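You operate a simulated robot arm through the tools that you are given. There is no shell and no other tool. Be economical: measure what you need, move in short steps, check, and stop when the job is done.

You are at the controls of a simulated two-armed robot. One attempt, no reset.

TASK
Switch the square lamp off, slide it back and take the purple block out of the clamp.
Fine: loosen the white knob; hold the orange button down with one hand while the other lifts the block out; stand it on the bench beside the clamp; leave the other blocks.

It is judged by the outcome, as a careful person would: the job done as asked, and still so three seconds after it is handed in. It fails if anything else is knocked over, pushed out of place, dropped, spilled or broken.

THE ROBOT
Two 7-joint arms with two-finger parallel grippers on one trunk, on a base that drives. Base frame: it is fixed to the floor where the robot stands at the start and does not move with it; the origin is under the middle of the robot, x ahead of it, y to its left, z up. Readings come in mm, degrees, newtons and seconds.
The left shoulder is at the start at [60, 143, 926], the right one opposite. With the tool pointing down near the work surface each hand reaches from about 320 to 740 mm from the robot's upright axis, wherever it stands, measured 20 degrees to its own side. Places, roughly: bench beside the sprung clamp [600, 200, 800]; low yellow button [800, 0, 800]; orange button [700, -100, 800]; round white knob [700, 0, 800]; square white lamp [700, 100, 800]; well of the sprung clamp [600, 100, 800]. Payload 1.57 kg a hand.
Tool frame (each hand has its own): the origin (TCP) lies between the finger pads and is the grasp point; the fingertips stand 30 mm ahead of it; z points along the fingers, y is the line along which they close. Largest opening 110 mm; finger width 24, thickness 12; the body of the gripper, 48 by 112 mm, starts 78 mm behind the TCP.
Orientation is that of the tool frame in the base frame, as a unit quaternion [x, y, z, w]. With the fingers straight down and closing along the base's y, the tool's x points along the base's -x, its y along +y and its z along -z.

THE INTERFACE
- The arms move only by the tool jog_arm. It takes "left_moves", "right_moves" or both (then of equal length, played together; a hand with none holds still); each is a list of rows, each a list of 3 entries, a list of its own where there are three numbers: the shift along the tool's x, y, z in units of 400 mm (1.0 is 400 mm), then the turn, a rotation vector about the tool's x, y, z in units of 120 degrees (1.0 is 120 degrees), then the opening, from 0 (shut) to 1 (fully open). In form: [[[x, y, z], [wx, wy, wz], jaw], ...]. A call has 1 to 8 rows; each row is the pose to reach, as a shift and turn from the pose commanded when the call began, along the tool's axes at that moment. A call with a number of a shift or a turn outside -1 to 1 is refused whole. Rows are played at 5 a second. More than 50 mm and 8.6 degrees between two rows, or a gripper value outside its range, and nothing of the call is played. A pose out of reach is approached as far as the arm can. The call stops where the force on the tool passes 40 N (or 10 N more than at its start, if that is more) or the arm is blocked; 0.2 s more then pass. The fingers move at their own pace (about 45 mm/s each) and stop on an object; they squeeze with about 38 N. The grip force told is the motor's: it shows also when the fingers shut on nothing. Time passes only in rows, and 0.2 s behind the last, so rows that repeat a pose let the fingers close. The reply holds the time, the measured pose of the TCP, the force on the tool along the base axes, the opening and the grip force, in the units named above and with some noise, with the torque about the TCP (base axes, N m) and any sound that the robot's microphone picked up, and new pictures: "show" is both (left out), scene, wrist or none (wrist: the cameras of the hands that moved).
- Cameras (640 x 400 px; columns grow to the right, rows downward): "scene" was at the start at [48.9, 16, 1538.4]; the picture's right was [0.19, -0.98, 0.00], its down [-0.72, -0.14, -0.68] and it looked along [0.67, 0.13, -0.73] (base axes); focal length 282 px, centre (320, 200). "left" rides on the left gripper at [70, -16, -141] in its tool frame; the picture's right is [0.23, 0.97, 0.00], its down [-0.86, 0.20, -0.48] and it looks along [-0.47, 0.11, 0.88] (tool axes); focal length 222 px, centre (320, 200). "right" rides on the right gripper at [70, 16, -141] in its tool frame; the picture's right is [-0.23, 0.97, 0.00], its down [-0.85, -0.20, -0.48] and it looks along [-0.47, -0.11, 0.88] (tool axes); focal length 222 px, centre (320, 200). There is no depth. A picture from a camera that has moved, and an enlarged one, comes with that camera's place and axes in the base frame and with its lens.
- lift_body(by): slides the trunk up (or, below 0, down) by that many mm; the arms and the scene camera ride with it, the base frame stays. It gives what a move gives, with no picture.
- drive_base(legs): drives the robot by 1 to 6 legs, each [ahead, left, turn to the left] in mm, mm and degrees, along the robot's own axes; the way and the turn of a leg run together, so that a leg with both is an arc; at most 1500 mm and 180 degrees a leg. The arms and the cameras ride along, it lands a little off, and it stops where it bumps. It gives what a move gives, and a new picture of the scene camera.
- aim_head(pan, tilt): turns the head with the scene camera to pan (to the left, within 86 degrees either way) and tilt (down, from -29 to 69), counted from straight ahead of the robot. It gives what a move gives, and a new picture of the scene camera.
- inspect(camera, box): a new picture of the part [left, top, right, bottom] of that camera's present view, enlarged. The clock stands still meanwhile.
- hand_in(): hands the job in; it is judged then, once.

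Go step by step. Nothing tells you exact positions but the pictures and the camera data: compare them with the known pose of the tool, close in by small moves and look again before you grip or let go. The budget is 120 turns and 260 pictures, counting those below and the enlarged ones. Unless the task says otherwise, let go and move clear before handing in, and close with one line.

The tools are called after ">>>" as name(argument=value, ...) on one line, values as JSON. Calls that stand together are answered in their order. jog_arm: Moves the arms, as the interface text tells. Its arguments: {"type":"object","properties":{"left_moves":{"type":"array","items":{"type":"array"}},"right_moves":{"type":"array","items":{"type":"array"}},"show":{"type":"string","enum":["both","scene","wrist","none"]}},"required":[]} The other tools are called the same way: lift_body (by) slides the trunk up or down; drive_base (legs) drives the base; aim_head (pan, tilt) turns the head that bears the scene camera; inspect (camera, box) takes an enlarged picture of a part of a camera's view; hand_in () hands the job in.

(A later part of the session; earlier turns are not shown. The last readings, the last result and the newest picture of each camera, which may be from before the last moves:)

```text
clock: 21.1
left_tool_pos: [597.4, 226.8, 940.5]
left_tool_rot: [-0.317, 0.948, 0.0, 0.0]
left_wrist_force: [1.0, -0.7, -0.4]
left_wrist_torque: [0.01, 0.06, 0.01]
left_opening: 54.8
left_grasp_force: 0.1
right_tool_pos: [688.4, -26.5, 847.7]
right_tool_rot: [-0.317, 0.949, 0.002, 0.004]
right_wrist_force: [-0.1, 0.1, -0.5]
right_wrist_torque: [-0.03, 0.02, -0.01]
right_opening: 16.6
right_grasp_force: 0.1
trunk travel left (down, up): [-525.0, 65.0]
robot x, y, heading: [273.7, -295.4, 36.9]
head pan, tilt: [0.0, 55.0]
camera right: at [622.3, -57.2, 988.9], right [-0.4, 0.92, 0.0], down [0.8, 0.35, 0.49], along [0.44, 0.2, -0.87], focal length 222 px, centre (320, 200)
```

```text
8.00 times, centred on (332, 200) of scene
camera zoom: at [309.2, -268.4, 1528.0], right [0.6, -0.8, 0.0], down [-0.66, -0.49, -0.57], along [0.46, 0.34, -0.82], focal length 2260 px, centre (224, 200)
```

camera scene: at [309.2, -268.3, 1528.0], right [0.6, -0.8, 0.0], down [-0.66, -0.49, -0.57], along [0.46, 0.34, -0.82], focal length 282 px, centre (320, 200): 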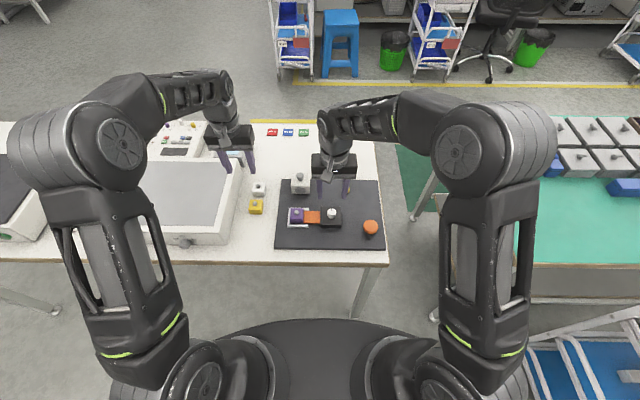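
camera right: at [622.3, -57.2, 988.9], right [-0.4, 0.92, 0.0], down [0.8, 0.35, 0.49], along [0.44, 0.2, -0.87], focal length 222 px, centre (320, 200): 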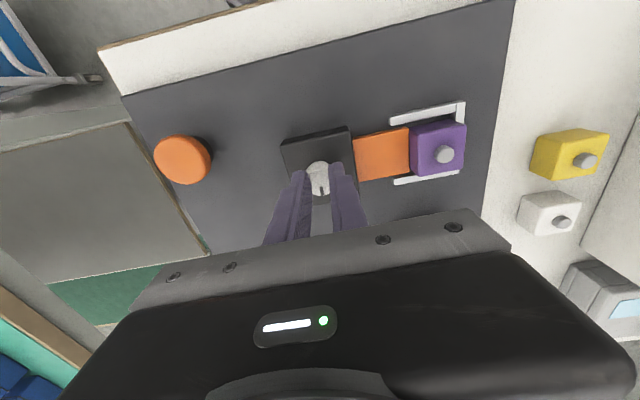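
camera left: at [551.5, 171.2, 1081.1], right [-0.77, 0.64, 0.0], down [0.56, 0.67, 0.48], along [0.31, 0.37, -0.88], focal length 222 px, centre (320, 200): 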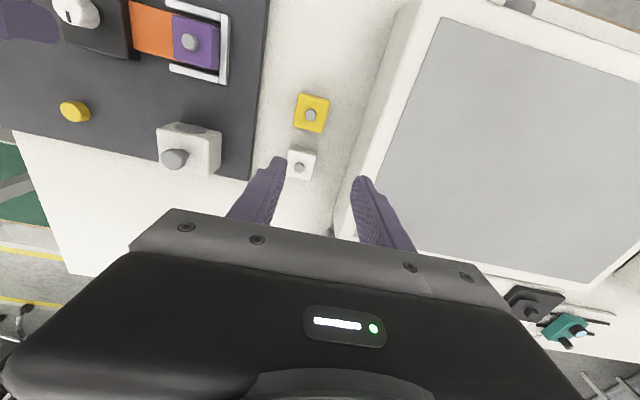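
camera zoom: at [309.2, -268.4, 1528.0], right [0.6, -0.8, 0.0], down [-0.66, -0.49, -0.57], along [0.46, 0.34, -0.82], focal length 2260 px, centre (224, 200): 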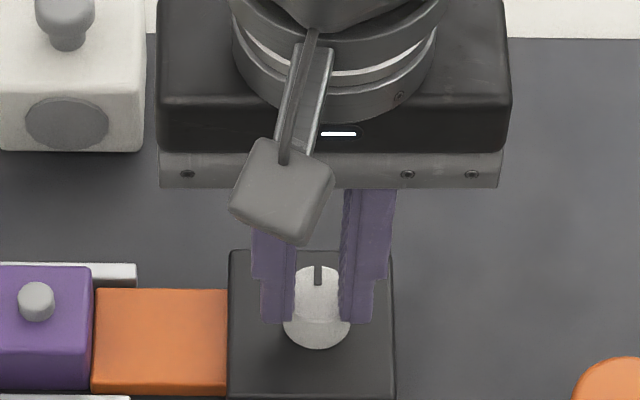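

The fingers closed to 16.6 mm without gripping, so they are not around the knob. I look closely.

>>> inspect(camera="right", box=[270, 120, 370, 220])

>>> inspect(camera="scene", box=[316, 188, 348, 222])

>>> inspect(camera="left", box=[0, 0, 200, 125])

```text
4.00 times, centred on (320, 170) of right
camera zoom: at [622.3, -57.2, 988.9], right [-0.4, 0.92, 0.0], down [0.8, 0.35, 0.49], along [0.44, 0.2, -0.87], focal length 888 px, centre (320, 320)
```

zoom: 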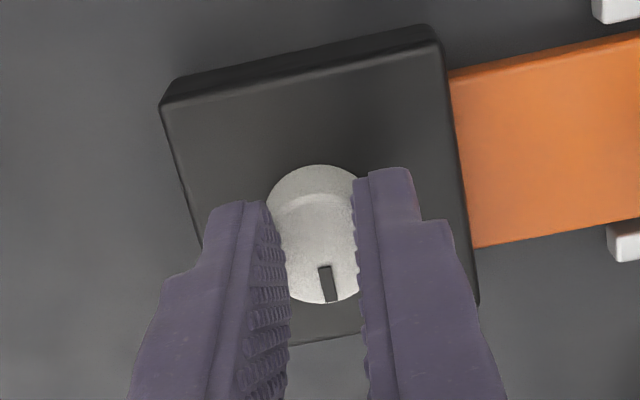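

```text
11.76 times, centred on (332, 205) of scene
camera zoom: at [309.2, -268.4, 1528.0], right [0.6, -0.8, 0.0], down [-0.66, -0.49, -0.57], along [0.46, 0.34, -0.82], focal length 3324 px, centre (179, 141)
```

zoom: 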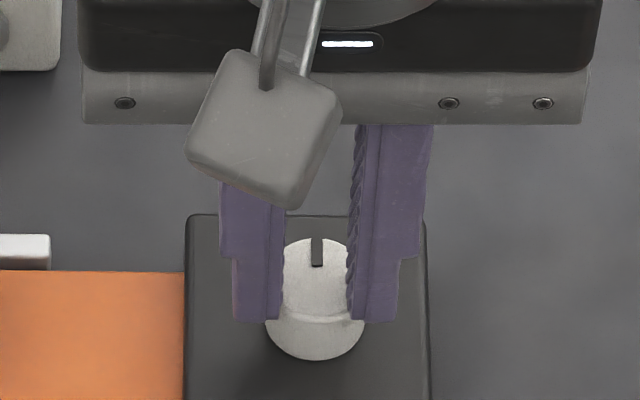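

```text
3.20 times, centred on (100, 62) of left
camera zoom: at [551.7, 171.0, 1081.1], right [-0.77, 0.64, 0.0], down [0.56, 0.67, 0.48], along [0.31, 0.37, -0.88], focal length 711 px, centre (1024, 640)
```

zoom: 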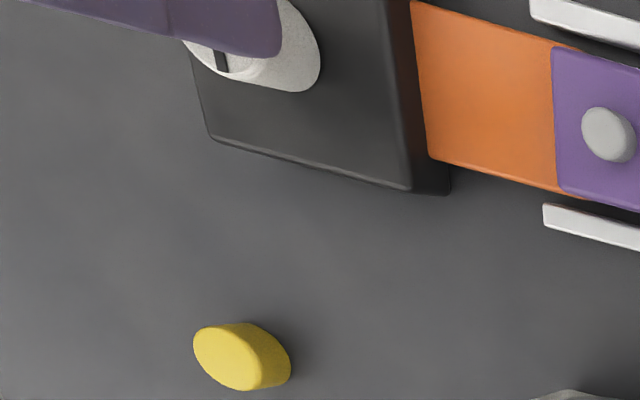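

Re-measured, the knob top lies lower (z≈802) and about 14 mm further on. I open, shift forward, and go down a bit.

>>> jog_arm(right_moves=[[[0, 0, 0], [0, 0, 0], 0.36], [[0, 0, 0], [0, 0, 0], 0.36], [[-0.035, -0.005, 0], [0, 0, 0], 0.36], [[-0.035, -0.005, 0.025], [0, 0, 0], 0.36], [[-0.035, -0.005, 0.04], [0, 0, 0], 0.36]], show="none")

>>> inspect(camera="right", box=[270, 120, 370, 220])

>>> inspect(camera="scene", box=[316, 188, 348, 222])

```text
clock: 22.3
left_tool_pos: [598.4, 226.0, 940.1]
left_tool_rot: [-0.316, 0.949, 0.0, -0.001]
left_wrist_force: [0.4, 0.0, 0.6]
left_wrist_torque: [0.0, 0.0, -0.03]
left_opening: 55.1
left_grasp_force: 0.1
right_tool_pos: [700.6, -19.9, 832.4]
right_tool_rot: [-0.317, 0.948, 0.002, 0.004]
right_wrist_force: [0.0, -0.4, 0.8]
right_wrist_torque: [0.01, 0.0, -0.03]
right_opening: 39.4
right_grasp_force: 0.0
trunk travel left (down, up): [-525.0, 65.0]
robot x, y, heading: [272.3, -297.1, 36.8]
head pan, tilt: [0.0, 55.0]
```

```text
4.00 times, centred on (320, 170) of right
camera zoom: at [634.4, -50.6, 973.8], right [-0.4, 0.92, 0.0], down [0.8, 0.35, 0.49], along [0.44, 0.2, -0.87], focal length 888 px, centre (320, 320)
```

zoom: 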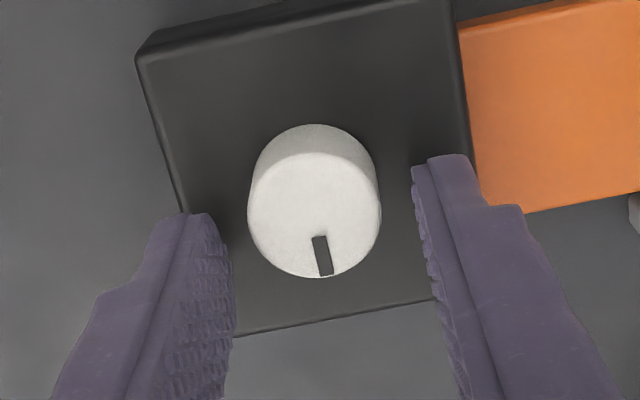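

```text
11.76 times, centred on (332, 205) of scene
camera zoom: at [309.3, -268.3, 1528.0], right [0.6, -0.8, 0.0], down [-0.66, -0.49, -0.57], along [0.46, 0.34, -0.82], focal length 3324 px, centre (179, 141)
```

zoom: 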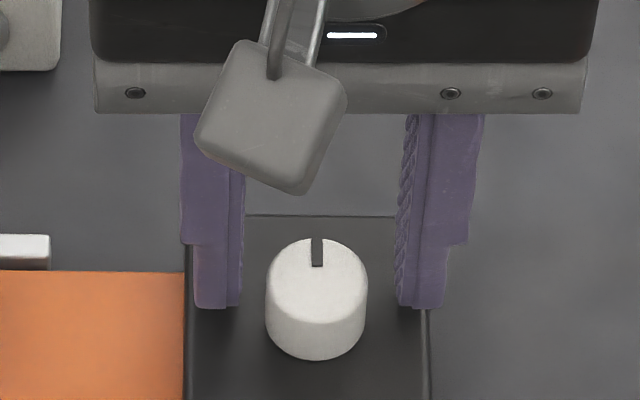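

Centred. Down another 13 mm alongside the knob, watching the force, then close.

>>> jog_arm(right_moves=[[[0, -0.001, 0.012], [0, 0, 0], 0.35], [[0, -0.001, 0.024], [0, 0, 0], 0.35], [[0, -0.001, 0.034], [0, 0, 0], 0.35], [[0, -0.001, 0.034], [0, 0, 0], 0.15], [[0, -0.001, 0.034], [0, 0, 0], 0.15], [[0, -0.001, 0.034], [0, 0, 0], 0.15]], show="none")

>>> inspect(camera="right", box=[270, 120, 370, 220])

>>> inspect(camera="scene", box=[316, 188, 348, 222])

```text
clock: 23.1
left_tool_pos: [596.9, 224.8, 941.2]
left_tool_rot: [-0.316, 0.949, 0.0, 0.001]
left_wrist_force: [-0.6, 0.0, 0.6]
left_wrist_torque: [-0.01, 0.02, 0.01]
left_opening: 55.0
left_grasp_force: 0.0
right_tool_pos: [700.1, -19.5, 826.2]
right_tool_rot: [-0.317, 0.949, 0.005, 0.005]
right_wrist_force: [-6.4, -8.3, 23.0]
right_wrist_torque: [-0.89, 0.07, -0.16]
right_opening: 40.6
right_grasp_force: 1.2
trunk travel left (down, up): [-525.0, 65.0]
robot x, y, heading: [276.6, -295.8, 37.1]
head pan, tilt: [0.0, 55.0]
stopped in row 3 (right hand): the force on the tool passed its limit at 47 N (the readings are from after the stop); the commanded pose is now the measured one
```

```text
4.00 times, centred on (320, 170) of right
camera zoom: at [633.3, -50.6, 967.4], right [-0.4, 0.91, 0.01], down [0.8, 0.35, 0.49], along [0.45, 0.2, -0.87], focal length 888 px, centre (320, 320)
```

zoom: 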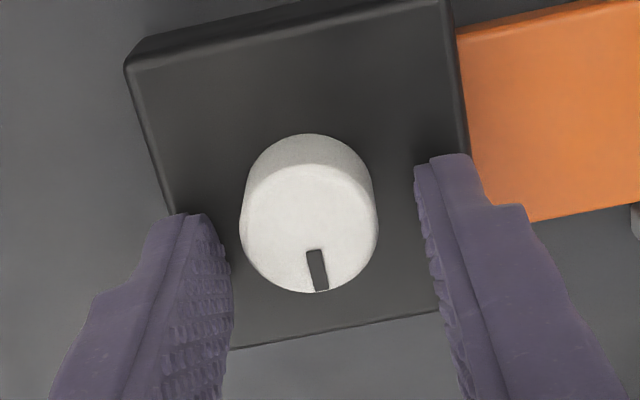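

```text
11.76 times, centred on (332, 205) of scene
camera zoom: at [307.0, -270.3, 1528.4], right [0.6, -0.8, 0.0], down [-0.65, -0.49, -0.57], along [0.46, 0.34, -0.82], focal length 3324 px, centre (179, 141)
```

zoom: 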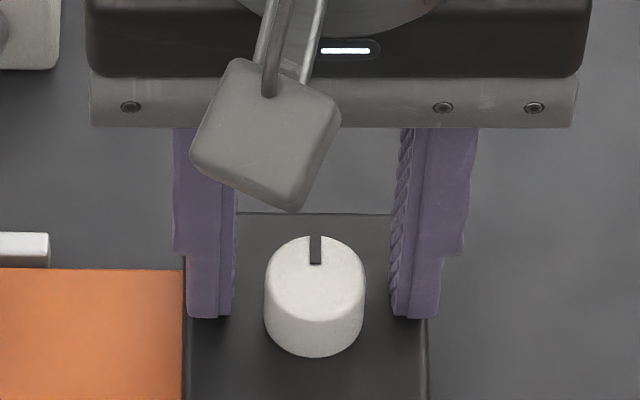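

Touched the box top: it is at z≈796, so the knob top is ≈817 and the knob about 7 mm nearer. I lift 3 mm, shift back, and close.

>>> jog_arm(right_moves=[[[0, 0, -0.012], [0, 0, 0], 0.35], [[0.017, 0, -0.012], [0, 0, 0], 0.35], [[0.017, 0, -0.01], [0, 0, 0], 0.35], [[0.017, 0, -0.01], [0, 0, 0], 0.15], [[0.017, 0, -0.01], [0, 0, 0], 0.15], [[0.017, 0, -0.01], [0, 0, 0], 0.15]], show="none")

>>> inspect(camera="right", box=[270, 120, 370, 220])

>>> inspect(camera="scene", box=[316, 188, 348, 222])

```text
clock: 24.5
left_tool_pos: [598.4, 226.2, 939.5]
left_tool_rot: [-0.316, 0.949, -0.001, -0.001]
left_wrist_force: [-0.3, 0.2, -0.5]
left_wrist_torque: [0.05, 0.02, 0.0]
left_opening: 54.9
left_grasp_force: 0.1
right_tool_pos: [696.5, -22.8, 827.7]
right_tool_rot: [-0.317, 0.949, 0.004, 0.006]
right_wrist_force: [1.1, 3.5, -4.7]
right_wrist_torque: [0.05, -0.68, -0.01]
right_opening: 25.5
right_grasp_force: 32.9
trunk travel left (down, up): [-525.0, 65.0]
robot x, y, heading: [275.2, -298.6, 36.9]
head pan, tilt: [0.0, 55.0]
```

```text
4.00 times, centred on (320, 170) of right
camera zoom: at [629.8, -53.6, 968.8], right [-0.4, 0.91, 0.01], down [0.8, 0.35, 0.49], along [0.45, 0.2, -0.87], focal length 888 px, centre (320, 320)
```

zoom: 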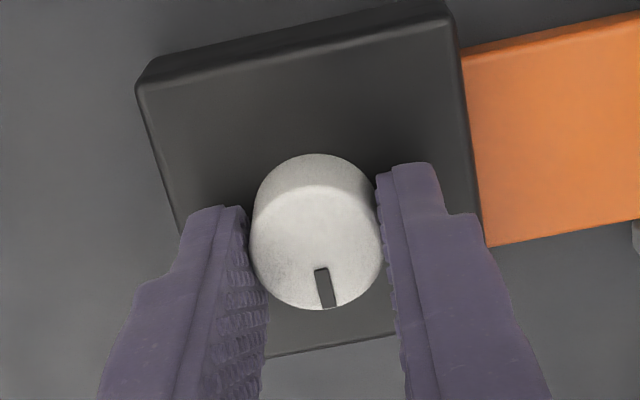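

```text
11.76 times, centred on (332, 205) of scene
camera zoom: at [309.4, -268.0, 1527.9], right [0.6, -0.8, 0.0], down [-0.66, -0.49, -0.57], along [0.46, 0.34, -0.82], focal length 3324 px, centre (179, 141)
```

zoom: 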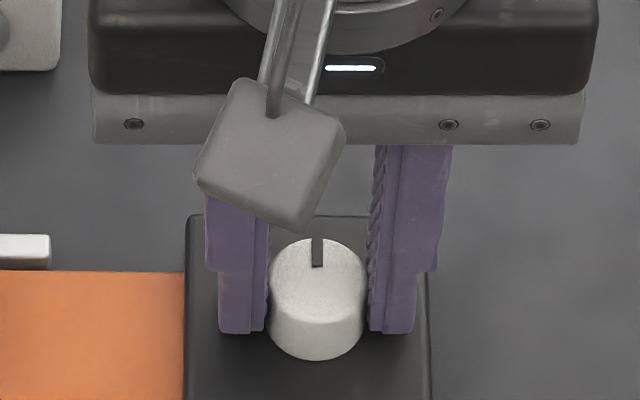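

Knob gripped (25.5 mm). I turn counter-clockwise seen from above (negative about tool z).

>>> jog_arm(right_moves=[[[0, 0, 0], [0, 0, -0.065], 0.15], [[0, 0, 0], [0, 0, -0.13], 0.15], [[0, 0, 0], [0, 0, -0.195], 0.15], [[0, 0, 0], [0, 0, -0.26], 0.15], [[0, 0, 0], [0, 0, -0.325], 0.15], [[0, 0, 0], [0, 0, -0.39], 0.15]], show="none")

>>> inspect(camera="right", box=[270, 120, 370, 220])

>>> inspect(camera="scene", box=[290, 180, 354, 224])

```text
clock: 25.9
left_tool_pos: [597.2, 227.8, 940.0]
left_tool_rot: [-0.316, 0.949, 0.0, 0.0]
left_wrist_force: [0.9, 0.0, -0.2]
left_wrist_torque: [0.02, -0.02, 0.01]
left_opening: 55.1
left_grasp_force: 0.0
right_tool_pos: [694.8, -21.0, 827.7]
right_tool_rot: [-0.669, 0.744, 0.002, 0.007]
right_wrist_force: [-8.6, 9.2, -5.3]
right_wrist_torque: [1.33, 0.78, -0.03]
right_opening: 25.8
right_grasp_force: 36.9
trunk travel left (down, up): [-525.0, 65.0]
robot x, y, heading: [272.1, -297.6, 36.9]
head pan, tilt: [0.0, 55.0]
```

```text
4.00 times, centred on (320, 170) of right
camera zoom: at [670.1, -91.5, 968.7], right [-0.94, 0.33, 0.0], down [0.28, 0.82, 0.49], along [0.16, 0.46, -0.87], focal length 888 px, centre (320, 320)
```

zoom: 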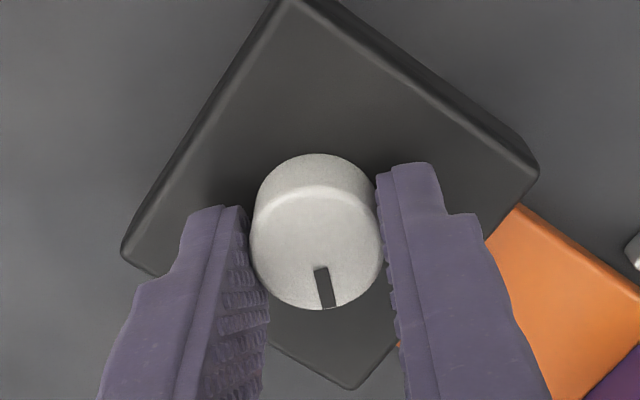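

```text
9.09 times, centred on (322, 202) of scene
camera zoom: at [308.6, -267.4, 1528.0], right [0.6, -0.8, 0.0], down [-0.65, -0.49, -0.57], along [0.46, 0.34, -0.82], focal length 2568 px, centre (302, 182)
```

zoom: 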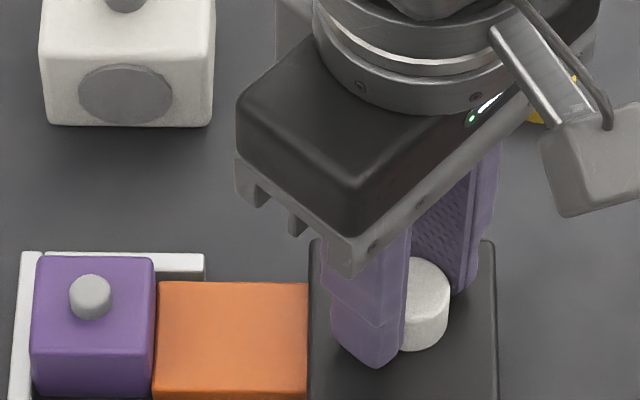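

The knob turned with the fingers, 47°. I carry on.

>>> jog_arm(right_moves=[[[0, 0, 0], [0, 0, -0.065], 0.15], [[0, 0, 0], [0, 0, -0.13], 0.15], [[0, 0, 0], [0, 0, -0.195], 0.15], [[0, 0, 0], [0, 0, -0.26], 0.15], [[0, 0, 0], [0, 0, -0.325], 0.15], [[0, 0, 0], [0, 0, -0.39], 0.15]], show="none")

>>> inspect(camera="right", box=[270, 120, 370, 220])

>>> inspect(camera="scene", box=[290, 180, 354, 224])

```text
clock: 27.3
left_tool_pos: [596.2, 227.9, 940.6]
left_tool_rot: [-0.316, 0.949, 0.0, 0.002]
left_wrist_force: [0.7, -0.3, -0.7]
left_wrist_torque: [-0.01, -0.05, 0.02]
left_opening: 55.2
left_grasp_force: 0.1
right_tool_pos: [692.6, -22.6, 827.6]
right_tool_rot: [0.908, -0.418, 0.001, -0.007]
right_wrist_force: [-26.0, 8.5, 0.7]
right_wrist_torque: [0.08, 1.36, -0.04]
right_opening: 25.7
right_grasp_force: 36.7
trunk travel left (down, up): [-525.0, 65.0]
robot x, y, heading: [275.1, -292.2, 37.0]
head pan, tilt: [0.0, 55.0]
```

```text
4.00 times, centred on (320, 170) of right
camera zoom: at [724.9, -87.7, 969.3], right [-0.89, -0.46, -0.01], down [-0.41, 0.77, 0.48], along [-0.22, 0.43, -0.87], focal length 888 px, centre (320, 320)
```

zoom: 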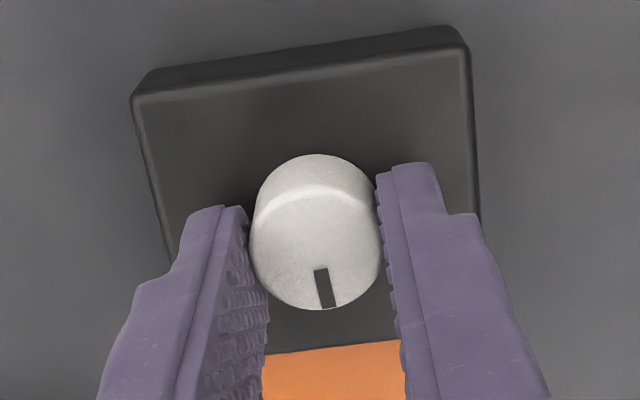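

```text
9.09 times, centred on (322, 202) of scene
camera zoom: at [306.1, -267.6, 1528.1], right [0.6, -0.8, 0.0], down [-0.65, -0.49, -0.57], along [0.46, 0.34, -0.82], focal length 2568 px, centre (302, 182)
```

zoom: 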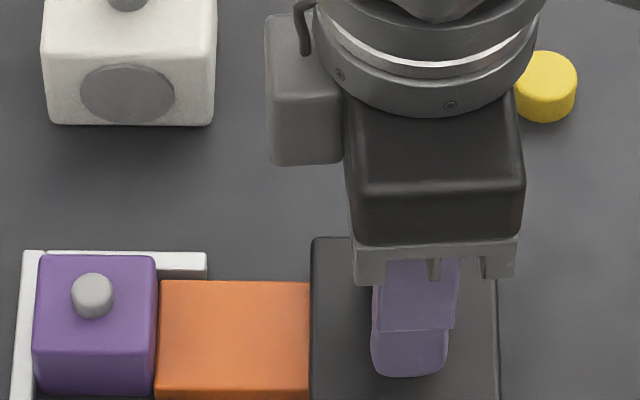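

Turned 94°, no stop felt yet, but side force grows as the grip is slightly off axis. I recentre a little and turn further to feel for a stop.

>>> jog_arm(right_moves=[[[-0.008, 0.0065, 0], [0, 0, 0], 0.15], [[-0.008, 0.0065, 0], [0, 0, -0.065], 0.15], [[-0.008, 0.0065, 0], [0, 0, -0.13], 0.15], [[-0.008, 0.0065, 0], [0, 0, -0.195], 0.15], [[-0.008, 0.0065, 0], [0, 0, -0.26], 0.15]], show="none")

>>> inspect(camera="right", box=[270, 120, 370, 220])

```text
clock: 28.5
left_tool_pos: [597.4, 227.1, 940.2]
left_tool_rot: [-0.316, 0.949, 0.0, 0.0]
left_wrist_force: [-0.2, -0.8, -0.6]
left_wrist_torque: [-0.02, 0.03, -0.02]
left_opening: 54.8
left_grasp_force: 0.1
right_tool_pos: [691.9, -23.7, 827.2]
right_tool_rot: [0.987, -0.158, 0.003, -0.005]
right_wrist_force: [-15.5, -2.6, -3.2]
right_wrist_torque: [-0.45, 1.36, -0.03]
right_opening: 25.9
right_grasp_force: 37.0
trunk travel left (down, up): [-525.0, 65.0]
robot x, y, heading: [273.2, -296.7, 36.9]
head pan, tilt: [0.0, 55.0]
```

```text
4.00 times, centred on (320, 170) of right
camera zoom: at [752.0, -62.4, 969.9], right [-0.52, -0.85, -0.01], down [-0.75, 0.45, 0.48], along [-0.4, 0.26, -0.88], focal length 888 px, centre (320, 320)
```

zoom: 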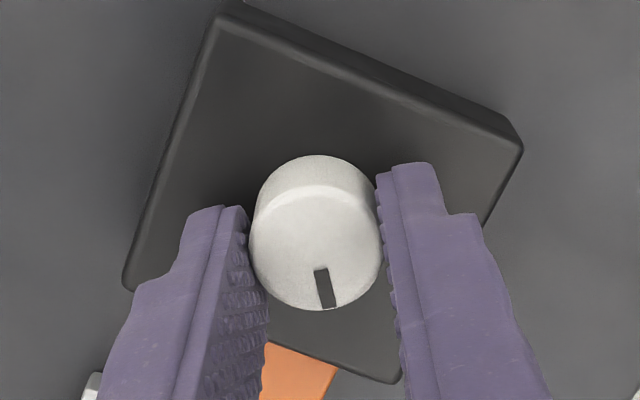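

Still turning freely at about 125°. A little more, then I let go and look.

>>> jog_arm(right_moves=[[[0, 0.006, 0], [0, 0, -0.065], 0.15], [[0, 0.006, 0], [0, 0, -0.13], 0.15], [[0, 0.006, 0], [0, 0, -0.195], 0.15], [[0, 0.006, 0], [0, 0, -0.26], 0.15], [[0, 0.006, 0], [0, 0, -0.325], 0.15], [[0, 0.006, 0], [0, 0, -0.39], 0.15]], show="none")

>>> inspect(camera="right", box=[270, 120, 370, 220])

```text
clock: 29.9
left_tool_pos: [598.2, 226.5, 940.7]
left_tool_rot: [-0.317, 0.948, 0.0, 0.0]
left_wrist_force: [-0.1, 0.3, 0.1]
left_wrist_torque: [0.0, 0.03, 0.0]
left_opening: 54.6
left_grasp_force: 0.1
right_tool_pos: [691.9, -24.7, 827.1]
right_tool_rot: [0.969, 0.248, 0.006, -0.005]
right_wrist_force: [-8.1, -7.7, 0.4]
right_wrist_torque: [-0.92, 0.69, -0.03]
right_opening: 25.8
right_grasp_force: 36.4
trunk travel left (down, up): [-525.0, 65.0]
robot x, y, heading: [276.1, -294.5, 37.0]
head pan, tilt: [0.0, 55.0]
```

```text
4.00 times, centred on (320, 170) of right
camera zoom: at [759.7, -8.2, 970.8], right [0.27, -0.96, -0.01], down [-0.85, -0.24, 0.47], along [-0.45, -0.12, -0.88], focal length 888 px, centre (320, 320)
```

zoom: 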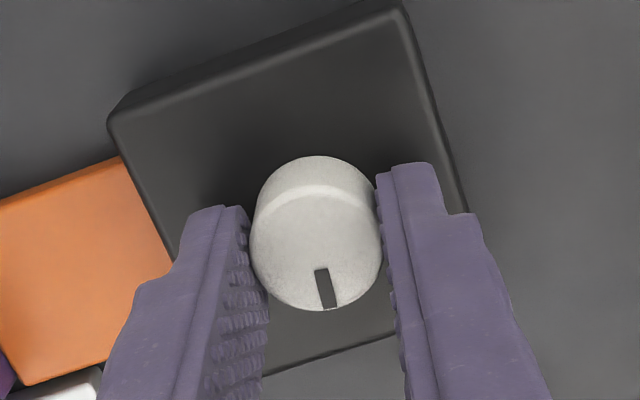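

About 172° loosened. I open and rise.

>>> jog_arm(right_moves=[[[0, 0, 0], [0, 0, 0], 0.35], [[0, 0, 0], [0, 0, 0], 0.4], [[0, 0, -0.05], [0, 0, 0], 0.4], [[0, 0, -0.12], [0, 0, 0.05], 0.3], [[0, 0, -0.2], [0, 0, 0.11], 0.2], [[0, 0, -0.2], [0, 0, 0.17], 0.1], [[0, 0, -0.2], [0, 0, 0.23], 0], [[0, 0, -0.2], [0, 0, 0.29], 0]], show="none")

>>> jog_arm(right_moves=[[[0, 0, 0], [0, 0, 0.07], 0], [[0, 0, 0], [0, 0, 0.14], 0], [[0, 0, 0], [0, 0, 0.21], 0], [[0, 0, 0], [0, 0, 0.28], 0], [[0, 0, 0], [0, 0, 0.35], 0], [[0, 0, 0], [0, 0, 0.42], 0], [[0, 0, 0], [0, 0, 0.49], 0], [[0, 0, 0], [0, 0, 0.56], 0]], show="none")

>>> jog_arm(right_moves=[[[0, 0, 0], [0, 0, 0.07], 0], [[0, 0, 0], [0, 0, 0.14], 0], [[0, 0, 0], [0, 0, 0.21], 0], [[0, 0, 0], [0, 0, 0.28], 0], [[0, 0, 0], [0, 0, 0.35], 0], [[0, 0, 0], [0, 0, 0.42], 0], [[0, 0, 0], [0, 0, 0.49], 0], [[0, 0, 0], [0, 0, 0.56], 0]], show="wrist")

>>> inspect(camera="scene", box=[270, 175, 390, 250])

```text
clock: 31.7
left_tool_pos: [598.2, 226.9, 941.7]
left_tool_rot: [-0.316, 0.949, 0.0, 0.0]
left_wrist_force: [0.2, 0.0, 0.2]
left_wrist_torque: [-0.01, 0.02, -0.03]
left_opening: 55.0
left_grasp_force: 0.1
right_tool_pos: [691.1, -24.6, 907.9]
right_tool_rot: [0.998, -0.055, 0.004, -0.007]
right_wrist_force: [0.1, -0.6, -0.1]
right_wrist_torque: [0.03, -0.02, -0.01]
right_opening: 0.1
right_grasp_force: 21.6
trunk travel left (down, up): [-525.0, 65.0]
robot x, y, heading: [272.4, -296.2, 36.5]
head pan, tilt: [0.0, 55.0]
```

```text
clock: 33.5
left_tool_pos: [598.7, 226.3, 939.9]
left_tool_rot: [-0.317, 0.948, 0.001, 0.0]
left_wrist_force: [0.5, 0.5, 0.1]
left_wrist_torque: [0.0, 0.02, 0.01]
left_opening: 55.2
left_grasp_force: 0.0
right_tool_pos: [690.7, -25.7, 906.3]
right_tool_rot: [0.801, -0.599, -0.001, -0.008]
right_wrist_force: [-0.6, 0.6, 0.3]
right_wrist_torque: [0.0, 0.0, 0.0]
right_opening: 0.0
right_grasp_force: 21.2
trunk travel left (down, up): [-525.0, 65.0]
robot x, y, heading: [271.5, -296.5, 36.9]
head pan, tilt: [0.0, 55.0]
```

```text
clock: 35.3
left_tool_pos: [599.0, 225.7, 940.1]
left_tool_rot: [-0.317, 0.949, 0.0, 0.0]
left_wrist_force: [-0.3, -0.1, -0.1]
left_wrist_torque: [0.01, -0.01, 0.0]
left_opening: 55.4
left_grasp_force: 0.0
right_tool_pos: [691.8, -24.7, 906.7]
right_tool_rot: [-0.336, 0.942, 0.004, 0.006]
right_wrist_force: [0.1, -0.8, 0.3]
right_wrist_torque: [-0.03, 0.01, 0.0]
right_opening: 0.0
right_grasp_force: 21.4
trunk travel left (down, up): [-525.0, 65.0]
robot x, y, heading: [275.4, -296.8, 36.7]
head pan, tilt: [0.0, 55.0]
camera right: at [625.7, -58.4, 1048.8], right [-0.44, 0.9, 0.01], down [0.78, 0.38, 0.49], along [0.44, 0.22, -0.87], focal length 222 px, centre (320, 200)
```

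right: 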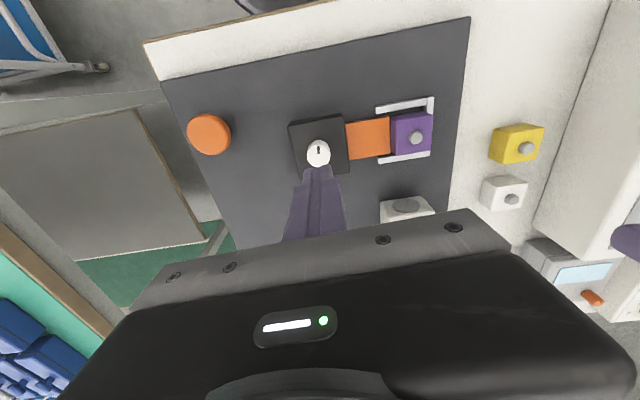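

```text
5.33 times, centred on (330, 212) of scene
camera zoom: at [309.1, -268.4, 1528.0], right [0.6, -0.8, 0.0], down [-0.66, -0.49, -0.57], along [0.46, 0.34, -0.82], focal length 1507 px, centre (267, 133)
```

zoom: 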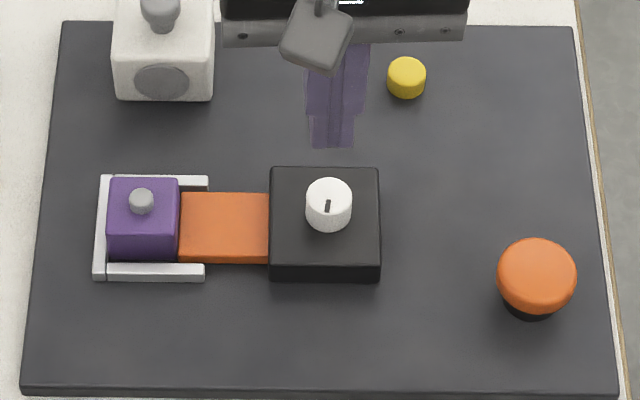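

The knob's mark has swung right round. Now the right hand goes above the orange button and the left above the purple block.

>>> jog_arm(right_moves=[[[0.02, -0.05, 0], [0, 0, 0], 0], [[0.04, -0.1, 0], [0, 0, 0], 0], [[0.06, -0.15, 0], [0, 0, 0], 0], [[0.08, -0.2, 0.02], [0, 0, 0], 0], [[0.1, -0.25, 0.06], [0, 0, 0], 0], [[0.112, -0.281, 0.09], [0, 0, 0], 0]], left_moves=[[[0.03, -0.06, 0], [0, 0, 0], 0.5], [[0.06, -0.12, 0.02], [0, 0, 0], 0.5], [[0.09, -0.19, 0.04], [0, 0, 0], 0.5], [[0.12, -0.26, 0.06], [0, 0, 0], 0.5], [[0.15, -0.33, 0.08], [0, 0, 0], 0.5], [[0.18, -0.3815, 0.1], [0, 0, 0], 0.5]])

>>> inspect(camera="scene", box=[270, 175, 390, 250])

```text
clock: 36.7
left_tool_pos: [631.4, 60.7, 899.3]
left_tool_rot: [-0.317, 0.949, 0.0, 0.0]
left_wrist_force: [-0.5, 0.4, -0.2]
left_wrist_torque: [-0.01, 0.02, 0.01]
left_opening: 55.1
left_grasp_force: 0.0
right_tool_pos: [728.2, -140.8, 870.7]
right_tool_rot: [-0.337, 0.942, 0.005, 0.006]
right_wrist_force: [-0.7, -0.6, -0.1]
right_wrist_torque: [-0.02, -0.03, 0.02]
right_opening: 0.1
right_grasp_force: 21.3
trunk travel left (down, up): [-525.0, 65.0]
robot x, y, heading: [268.6, -296.0, 37.1]
head pan, tilt: [0.0, 55.0]
camera scene: at [309.4, -268.9, 1528.0], right [0.6, -0.8, 0.0], down [-0.66, -0.49, -0.57], along [0.46, 0.34, -0.82], focal length 282 px, centre (320, 200)
camera right: at [662.9, -175.4, 1012.3], right [-0.44, 0.9, 0.01], down [0.78, 0.38, 0.49], along [0.44, 0.22, -0.87], focal length 222 px, centre (320, 200)
camera left: at [584.8, 5.5, 1039.8], right [-0.77, 0.64, 0.0], down [0.56, 0.67, 0.48], along [0.31, 0.37, -0.88], focal length 222 px, centre (320, 200)
```

scene: 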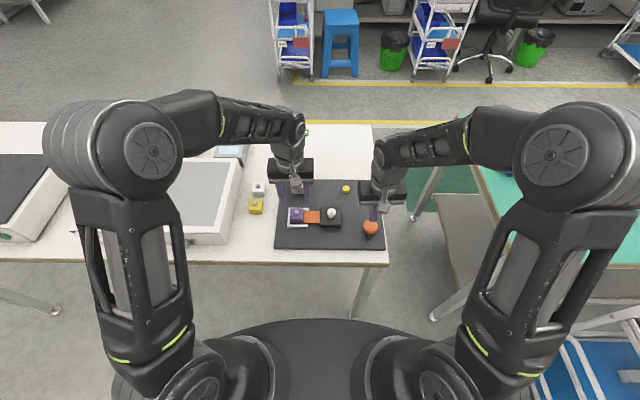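
right: 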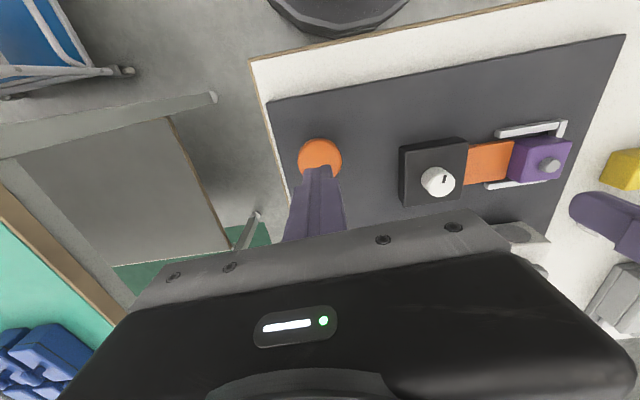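
left: 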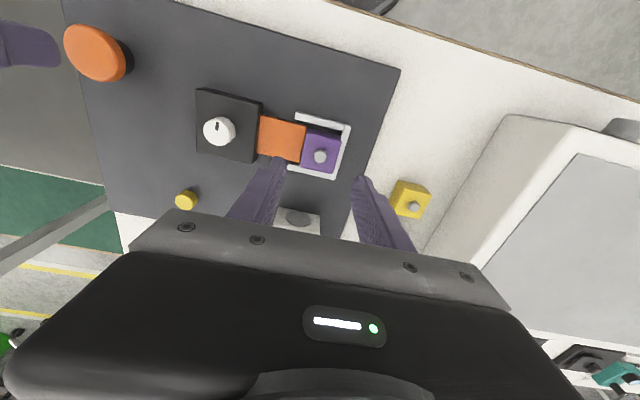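

```text
5.33 times, centred on (330, 212) of scene
camera zoom: at [309.4, -268.9, 1528.0], right [0.6, -0.8, 0.0], down [-0.66, -0.49, -0.57], along [0.46, 0.34, -0.82], focal length 1507 px, centre (267, 133)
```

zoom: 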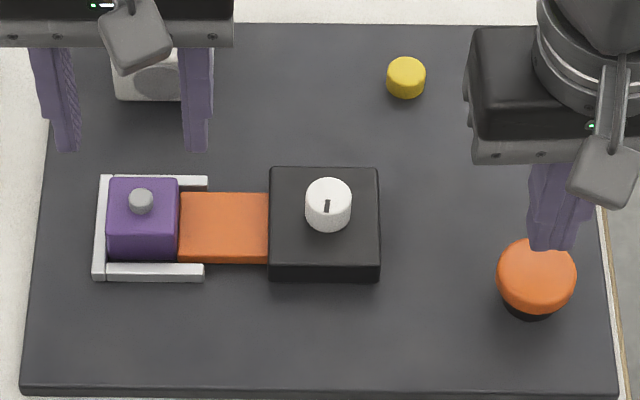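

Both are well placed. I lower the right hand onto the button in small steps and watch the orange jaw.

>>> jog_arm(right_moves=[[[0, 0, 0.04], [0, 0, 0], 0], [[0, 0, 0.075], [0, 0, 0], 0], [[0, 0, 0.09], [0, 0, 0], 0], [[0, 0, 0.1], [0, 0, 0], 0], [[0, 0, 0.11], [0, 0, 0], 0], [[0, 0, 0.12], [0, 0, 0], 0]], show="wrist")

>>> inspect(camera="scene", box=[270, 175, 390, 250])

>>> inspect(camera="left", box=[240, 90, 368, 186])

```text
clock: 38.1
left_tool_pos: [630.1, 59.6, 901.0]
left_tool_rot: [-0.316, 0.949, 0.001, 0.001]
left_wrist_force: [0.5, 0.6, -0.4]
left_wrist_torque: [0.0, 0.02, -0.01]
left_opening: 55.1
left_grasp_force: 0.1
right_tool_pos: [727.7, -138.9, 822.9]
right_tool_rot: [-0.336, 0.942, 0.005, 0.007]
right_wrist_force: [-0.1, -3.5, 17.0]
right_wrist_torque: [-0.2, 0.17, 0.11]
right_opening: 0.3
right_grasp_force: 21.3
trunk travel left (down, up): [-525.0, 65.0]
robot x, y, heading: [273.6, -297.9, 37.2]
head pan, tilt: [0.0, 55.0]
camera right: at [662.1, -173.5, 964.7], right [-0.44, 0.9, 0.01], down [0.78, 0.38, 0.49], along [0.44, 0.22, -0.87], focal length 222 px, centre (320, 200)
```

right: 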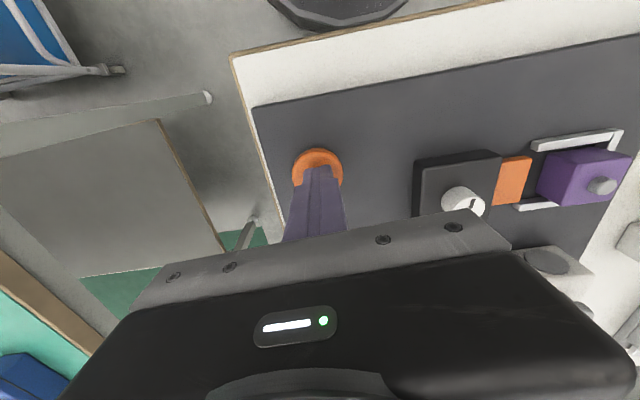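

```text
5.33 times, centred on (330, 212) of scene
camera zoom: at [307.7, -269.3, 1528.3], right [0.6, -0.8, 0.0], down [-0.65, -0.49, -0.57], along [0.46, 0.34, -0.82], focal length 1507 px, centre (267, 133)
```

zoom: 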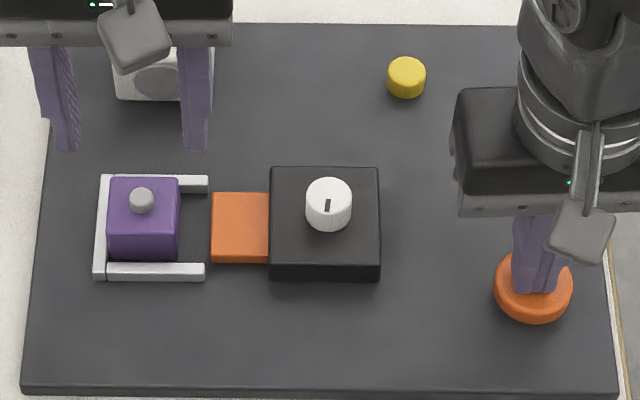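

```text
4.17 times, centred on (304, 138) of left
camera zoom: at [583.7, 5.7, 1040.7], right [-0.77, 0.64, 0.0], down [0.56, 0.67, 0.48], along [0.31, 0.37, -0.88], focal length 926 px, centre (387, 458)
```

zoom: 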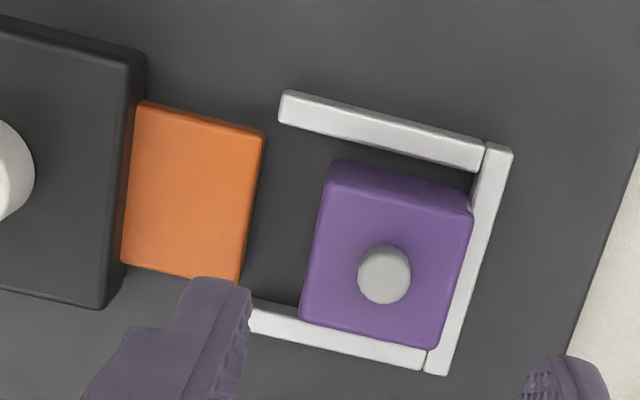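

The jaw has drawn back about 18 mm and the block is free; the right hand holds the button. Now the left hand comes down over the block's peg.

>>> jog_arm(left_moves=[[[0.004, 0, 0.03], [0, 0, 0], 0.35], [[0.004, 0, 0.07], [0, 0, 0], 0.3], [[0.004, 0, 0.1], [0, 0, 0], 0.3]], show="none")

>>> inspect(camera="scene", box=[280, 185, 344, 225])

>>> inspect(camera="left", box=[240, 110, 400, 210])

```text
clock: 38.9
left_tool_pos: [629.3, 60.7, 859.0]
left_tool_rot: [-0.317, 0.948, 0.0, 0.001]
left_wrist_force: [0.0, -0.9, -1.0]
left_wrist_torque: [0.03, -0.01, 0.0]
left_opening: 33.1
left_grasp_force: 0.0
right_tool_pos: [728.9, -139.5, 824.2]
right_tool_rot: [-0.337, 0.942, 0.004, 0.008]
right_wrist_force: [2.8, -1.5, 23.3]
right_wrist_torque: [-0.22, 0.1, 0.02]
right_opening: 0.2
right_grasp_force: 20.7
trunk travel left (down, up): [-525.0, 65.0]
robot x, y, heading: [275.1, -292.6, 36.9]
head pan, tilt: [0.0, 55.0]
```

```text
10.00 times, centred on (312, 205) of scene
camera zoom: at [307.8, -269.3, 1528.2], right [0.6, -0.8, 0.0], down [-0.65, -0.49, -0.57], along [0.46, 0.34, -0.82], focal length 2825 px, centre (400, 150)
```

zoom: 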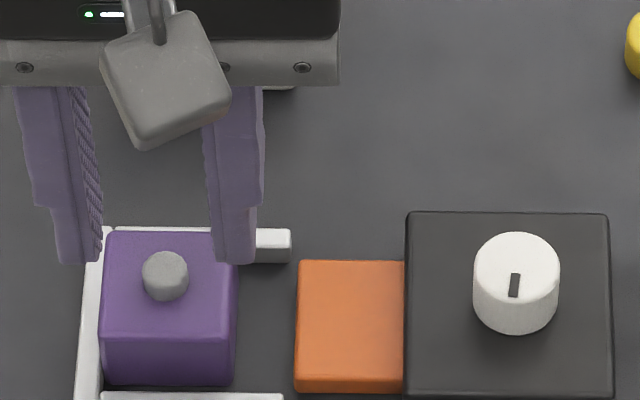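

```text
4.00 times, centred on (320, 160) of left
camera zoom: at [583.1, 4.9, 1000.8], right [-0.77, 0.64, 0.0], down [0.56, 0.67, 0.48], along [0.31, 0.37, -0.88], focal length 888 px, centre (320, 360)
```

zoom: 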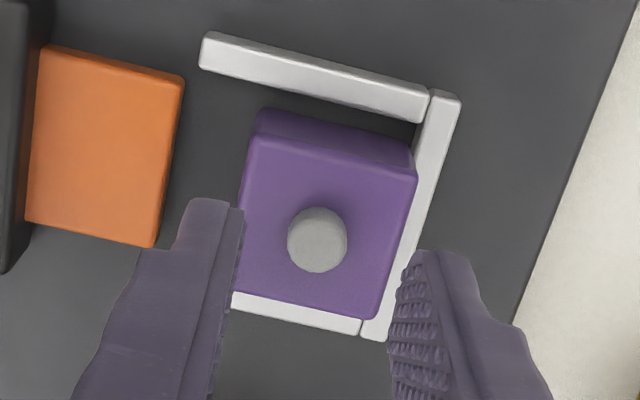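

The peg is short (≈8 mm), so I grip the block by its upper sides above the low rails: open to 53 mm, lower the tips to ≈793.

>>> jog_arm(left_moves=[[[0, 0, 0], [0, 0, 0], 0.48], [[0, 0, 0], [0, 0, 0], 0.48], [[0, 0, 0.03], [0, 0, 0], 0.48], [[0, 0, 0.06], [0, 0, 0], 0.48], [[0, 0, 0.075], [0, 0, 0], 0.48]], show="none")

>>> inspect(camera="scene", box=[280, 185, 344, 225])

>>> inspect(camera="left", box=[240, 110, 400, 210])

```text
clock: 40.1
left_tool_pos: [629.3, 58.3, 830.6]
left_tool_rot: [-0.317, 0.948, 0.0, 0.0]
left_wrist_force: [0.5, 0.4, -0.3]
left_wrist_torque: [0.01, 0.0, -0.03]
left_opening: 52.8
left_grasp_force: 0.1
right_tool_pos: [727.7, -138.0, 823.1]
right_tool_rot: [-0.336, 0.942, 0.004, 0.008]
right_wrist_force: [6.9, -1.0, 27.6]
right_wrist_torque: [-0.21, 0.05, 0.01]
right_opening: 0.2
right_grasp_force: 21.4
trunk travel left (down, up): [-525.0, 65.0]
robot x, y, heading: [274.7, -293.2, 36.6]
head pan, tilt: [0.0, 55.0]
```

```text
10.00 times, centred on (312, 205) of scene
camera zoom: at [307.9, -269.3, 1528.2], right [0.6, -0.8, 0.0], down [-0.65, -0.49, -0.57], along [0.46, 0.34, -0.82], focal length 2825 px, centre (400, 150)
```

zoom: 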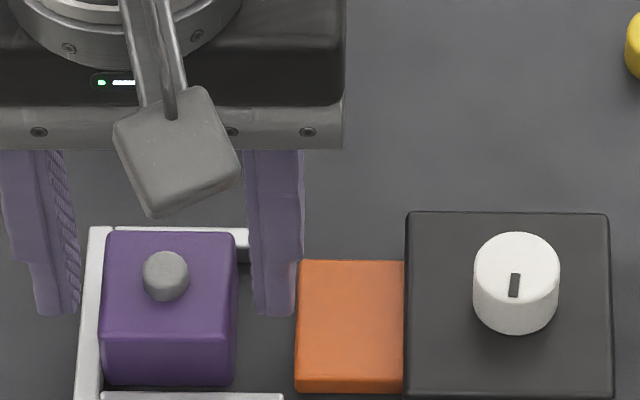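

```text
4.00 times, centred on (320, 160) of left
camera zoom: at [583.5, 4.4, 972.3], right [-0.77, 0.64, 0.0], down [0.56, 0.67, 0.48], along [0.31, 0.37, -0.88], focal length 888 px, centre (320, 360)
```

zoom: 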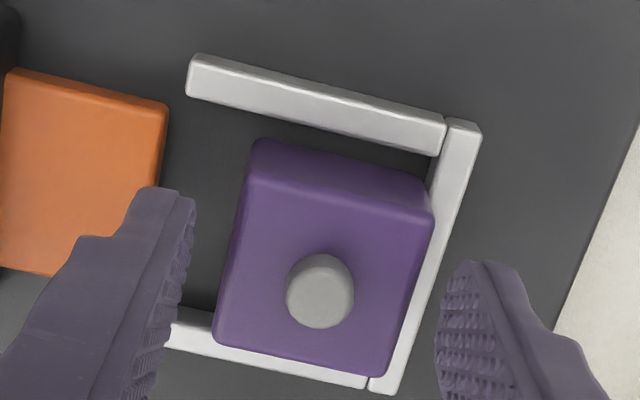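

Straddling the block. I narrow slightly, go 7 mm lower, and close.

>>> jog_arm(left_moves=[[[0, 0, 0], [0, 0, 0], 0.45], [[0, 0, 0.01], [0, 0, 0], 0.45], [[0, 0, 0.018], [0, 0, 0], 0.45], [[0, 0, 0.018], [0, 0, 0], 0.25], [[0, 0, 0.018], [0, 0, 0], 0.25], [[0, 0, 0.018], [0, 0, 0], 0.25]], show="none")

>>> inspect(camera="scene", box=[280, 185, 344, 225])

>>> inspect(camera="left", box=[240, 110, 400, 210])

```text
clock: 41.5
left_tool_pos: [629.8, 60.2, 824.8]
left_tool_rot: [-0.316, 0.949, 0.0, 0.0]
left_wrist_force: [0.9, 0.6, -0.2]
left_wrist_torque: [0.03, 0.02, -0.02]
left_opening: 39.1
left_grasp_force: 34.6
right_tool_pos: [726.8, -140.6, 823.1]
right_tool_rot: [-0.336, 0.942, 0.005, 0.007]
right_wrist_force: [7.5, -0.4, 30.3]
right_wrist_torque: [-0.27, 0.02, 0.06]
right_opening: 0.0
right_grasp_force: 21.4
trunk travel left (down, up): [-525.0, 65.0]
robot x, y, heading: [275.1, -295.4, 36.9]
head pan, tilt: [0.0, 55.0]
```

```text
10.00 times, centred on (312, 205) of scene
camera zoom: at [307.9, -269.2, 1528.1], right [0.6, -0.8, 0.0], down [-0.65, -0.49, -0.57], along [0.46, 0.34, -0.82], focal length 2825 px, centre (400, 150)
```

zoom: 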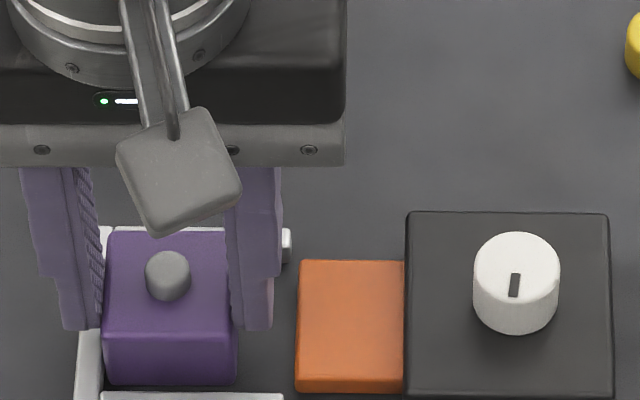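

```text
4.00 times, centred on (320, 160) of left
camera zoom: at [583.3, 4.2, 964.5], right [-0.77, 0.64, 0.0], down [0.56, 0.67, 0.48], along [0.31, 0.37, -0.88], focal length 888 px, centre (320, 360)
```

zoom: 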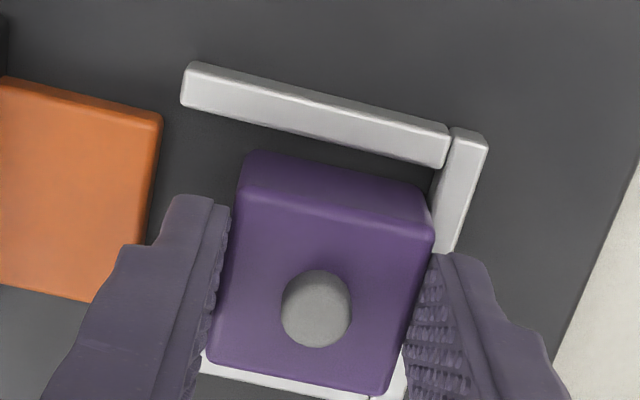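

The block is gripped at 39 mm. I lift it straight out, holding the button.

>>> jog_arm(left_moves=[[[0, 0, -0.02], [0, 0, 0], 0.25], [[0, 0, -0.05], [0, 0, 0], 0.25], [[0, 0, -0.09], [0, 0, 0], 0.25], [[0, 0, -0.14], [0, 0, 0], 0.25], [[0, 0, -0.2], [0, 0, 0], 0.25]], show="both")

>>> inspect(camera="scene", box=[270, 175, 390, 250])

```text
clock: 42.7
left_tool_pos: [629.2, 60.3, 904.6]
left_tool_rot: [-0.317, 0.948, 0.001, 0.0]
left_wrist_force: [-0.2, -0.1, -0.3]
left_wrist_torque: [0.0, 0.02, -0.03]
left_opening: 39.5
left_grasp_force: 37.5
right_tool_pos: [727.2, -138.4, 822.1]
right_tool_rot: [-0.336, 0.942, 0.004, 0.008]
right_wrist_force: [6.7, -0.1, 32.5]
right_wrist_torque: [-0.25, 0.05, 0.06]
right_opening: 0.0
right_grasp_force: 21.6
trunk travel left (down, up): [-525.0, 65.0]
robot x, y, heading: [274.9, -296.9, 36.7]
head pan, tilt: [0.0, 55.0]
camera scene: at [307.8, -269.3, 1528.1], right [0.6, -0.8, 0.0], down [-0.65, -0.49, -0.57], along [0.46, 0.34, -0.82], focal length 282 px, centre (320, 200)
camera left: at [582.6, 4.5, 1044.1], right [-0.77, 0.64, 0.0], down [0.56, 0.67, 0.48], along [0.31, 0.37, -0.88], focal length 222 px, centre (320, 200)
```

scene: 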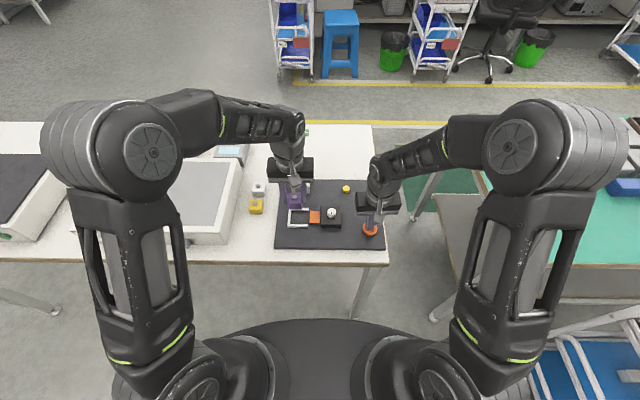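
left: 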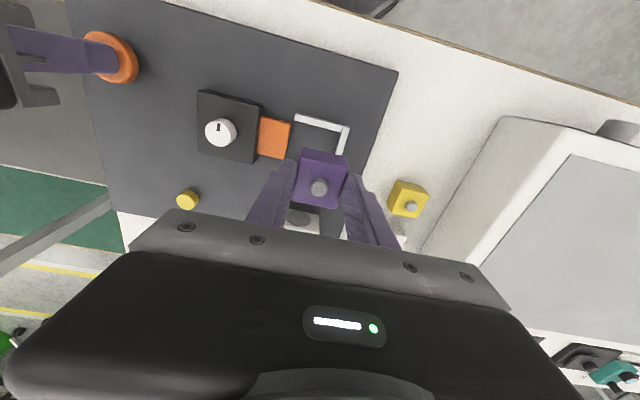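

```text
5.33 times, centred on (330, 212) of scene
camera zoom: at [307.8, -269.3, 1528.1], right [0.6, -0.8, 0.0], down [-0.65, -0.49, -0.57], along [0.46, 0.34, -0.82], focal length 1507 px, centre (267, 133)
```

zoom: 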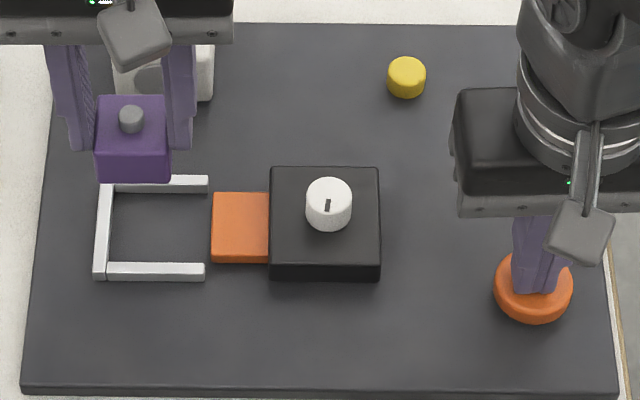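

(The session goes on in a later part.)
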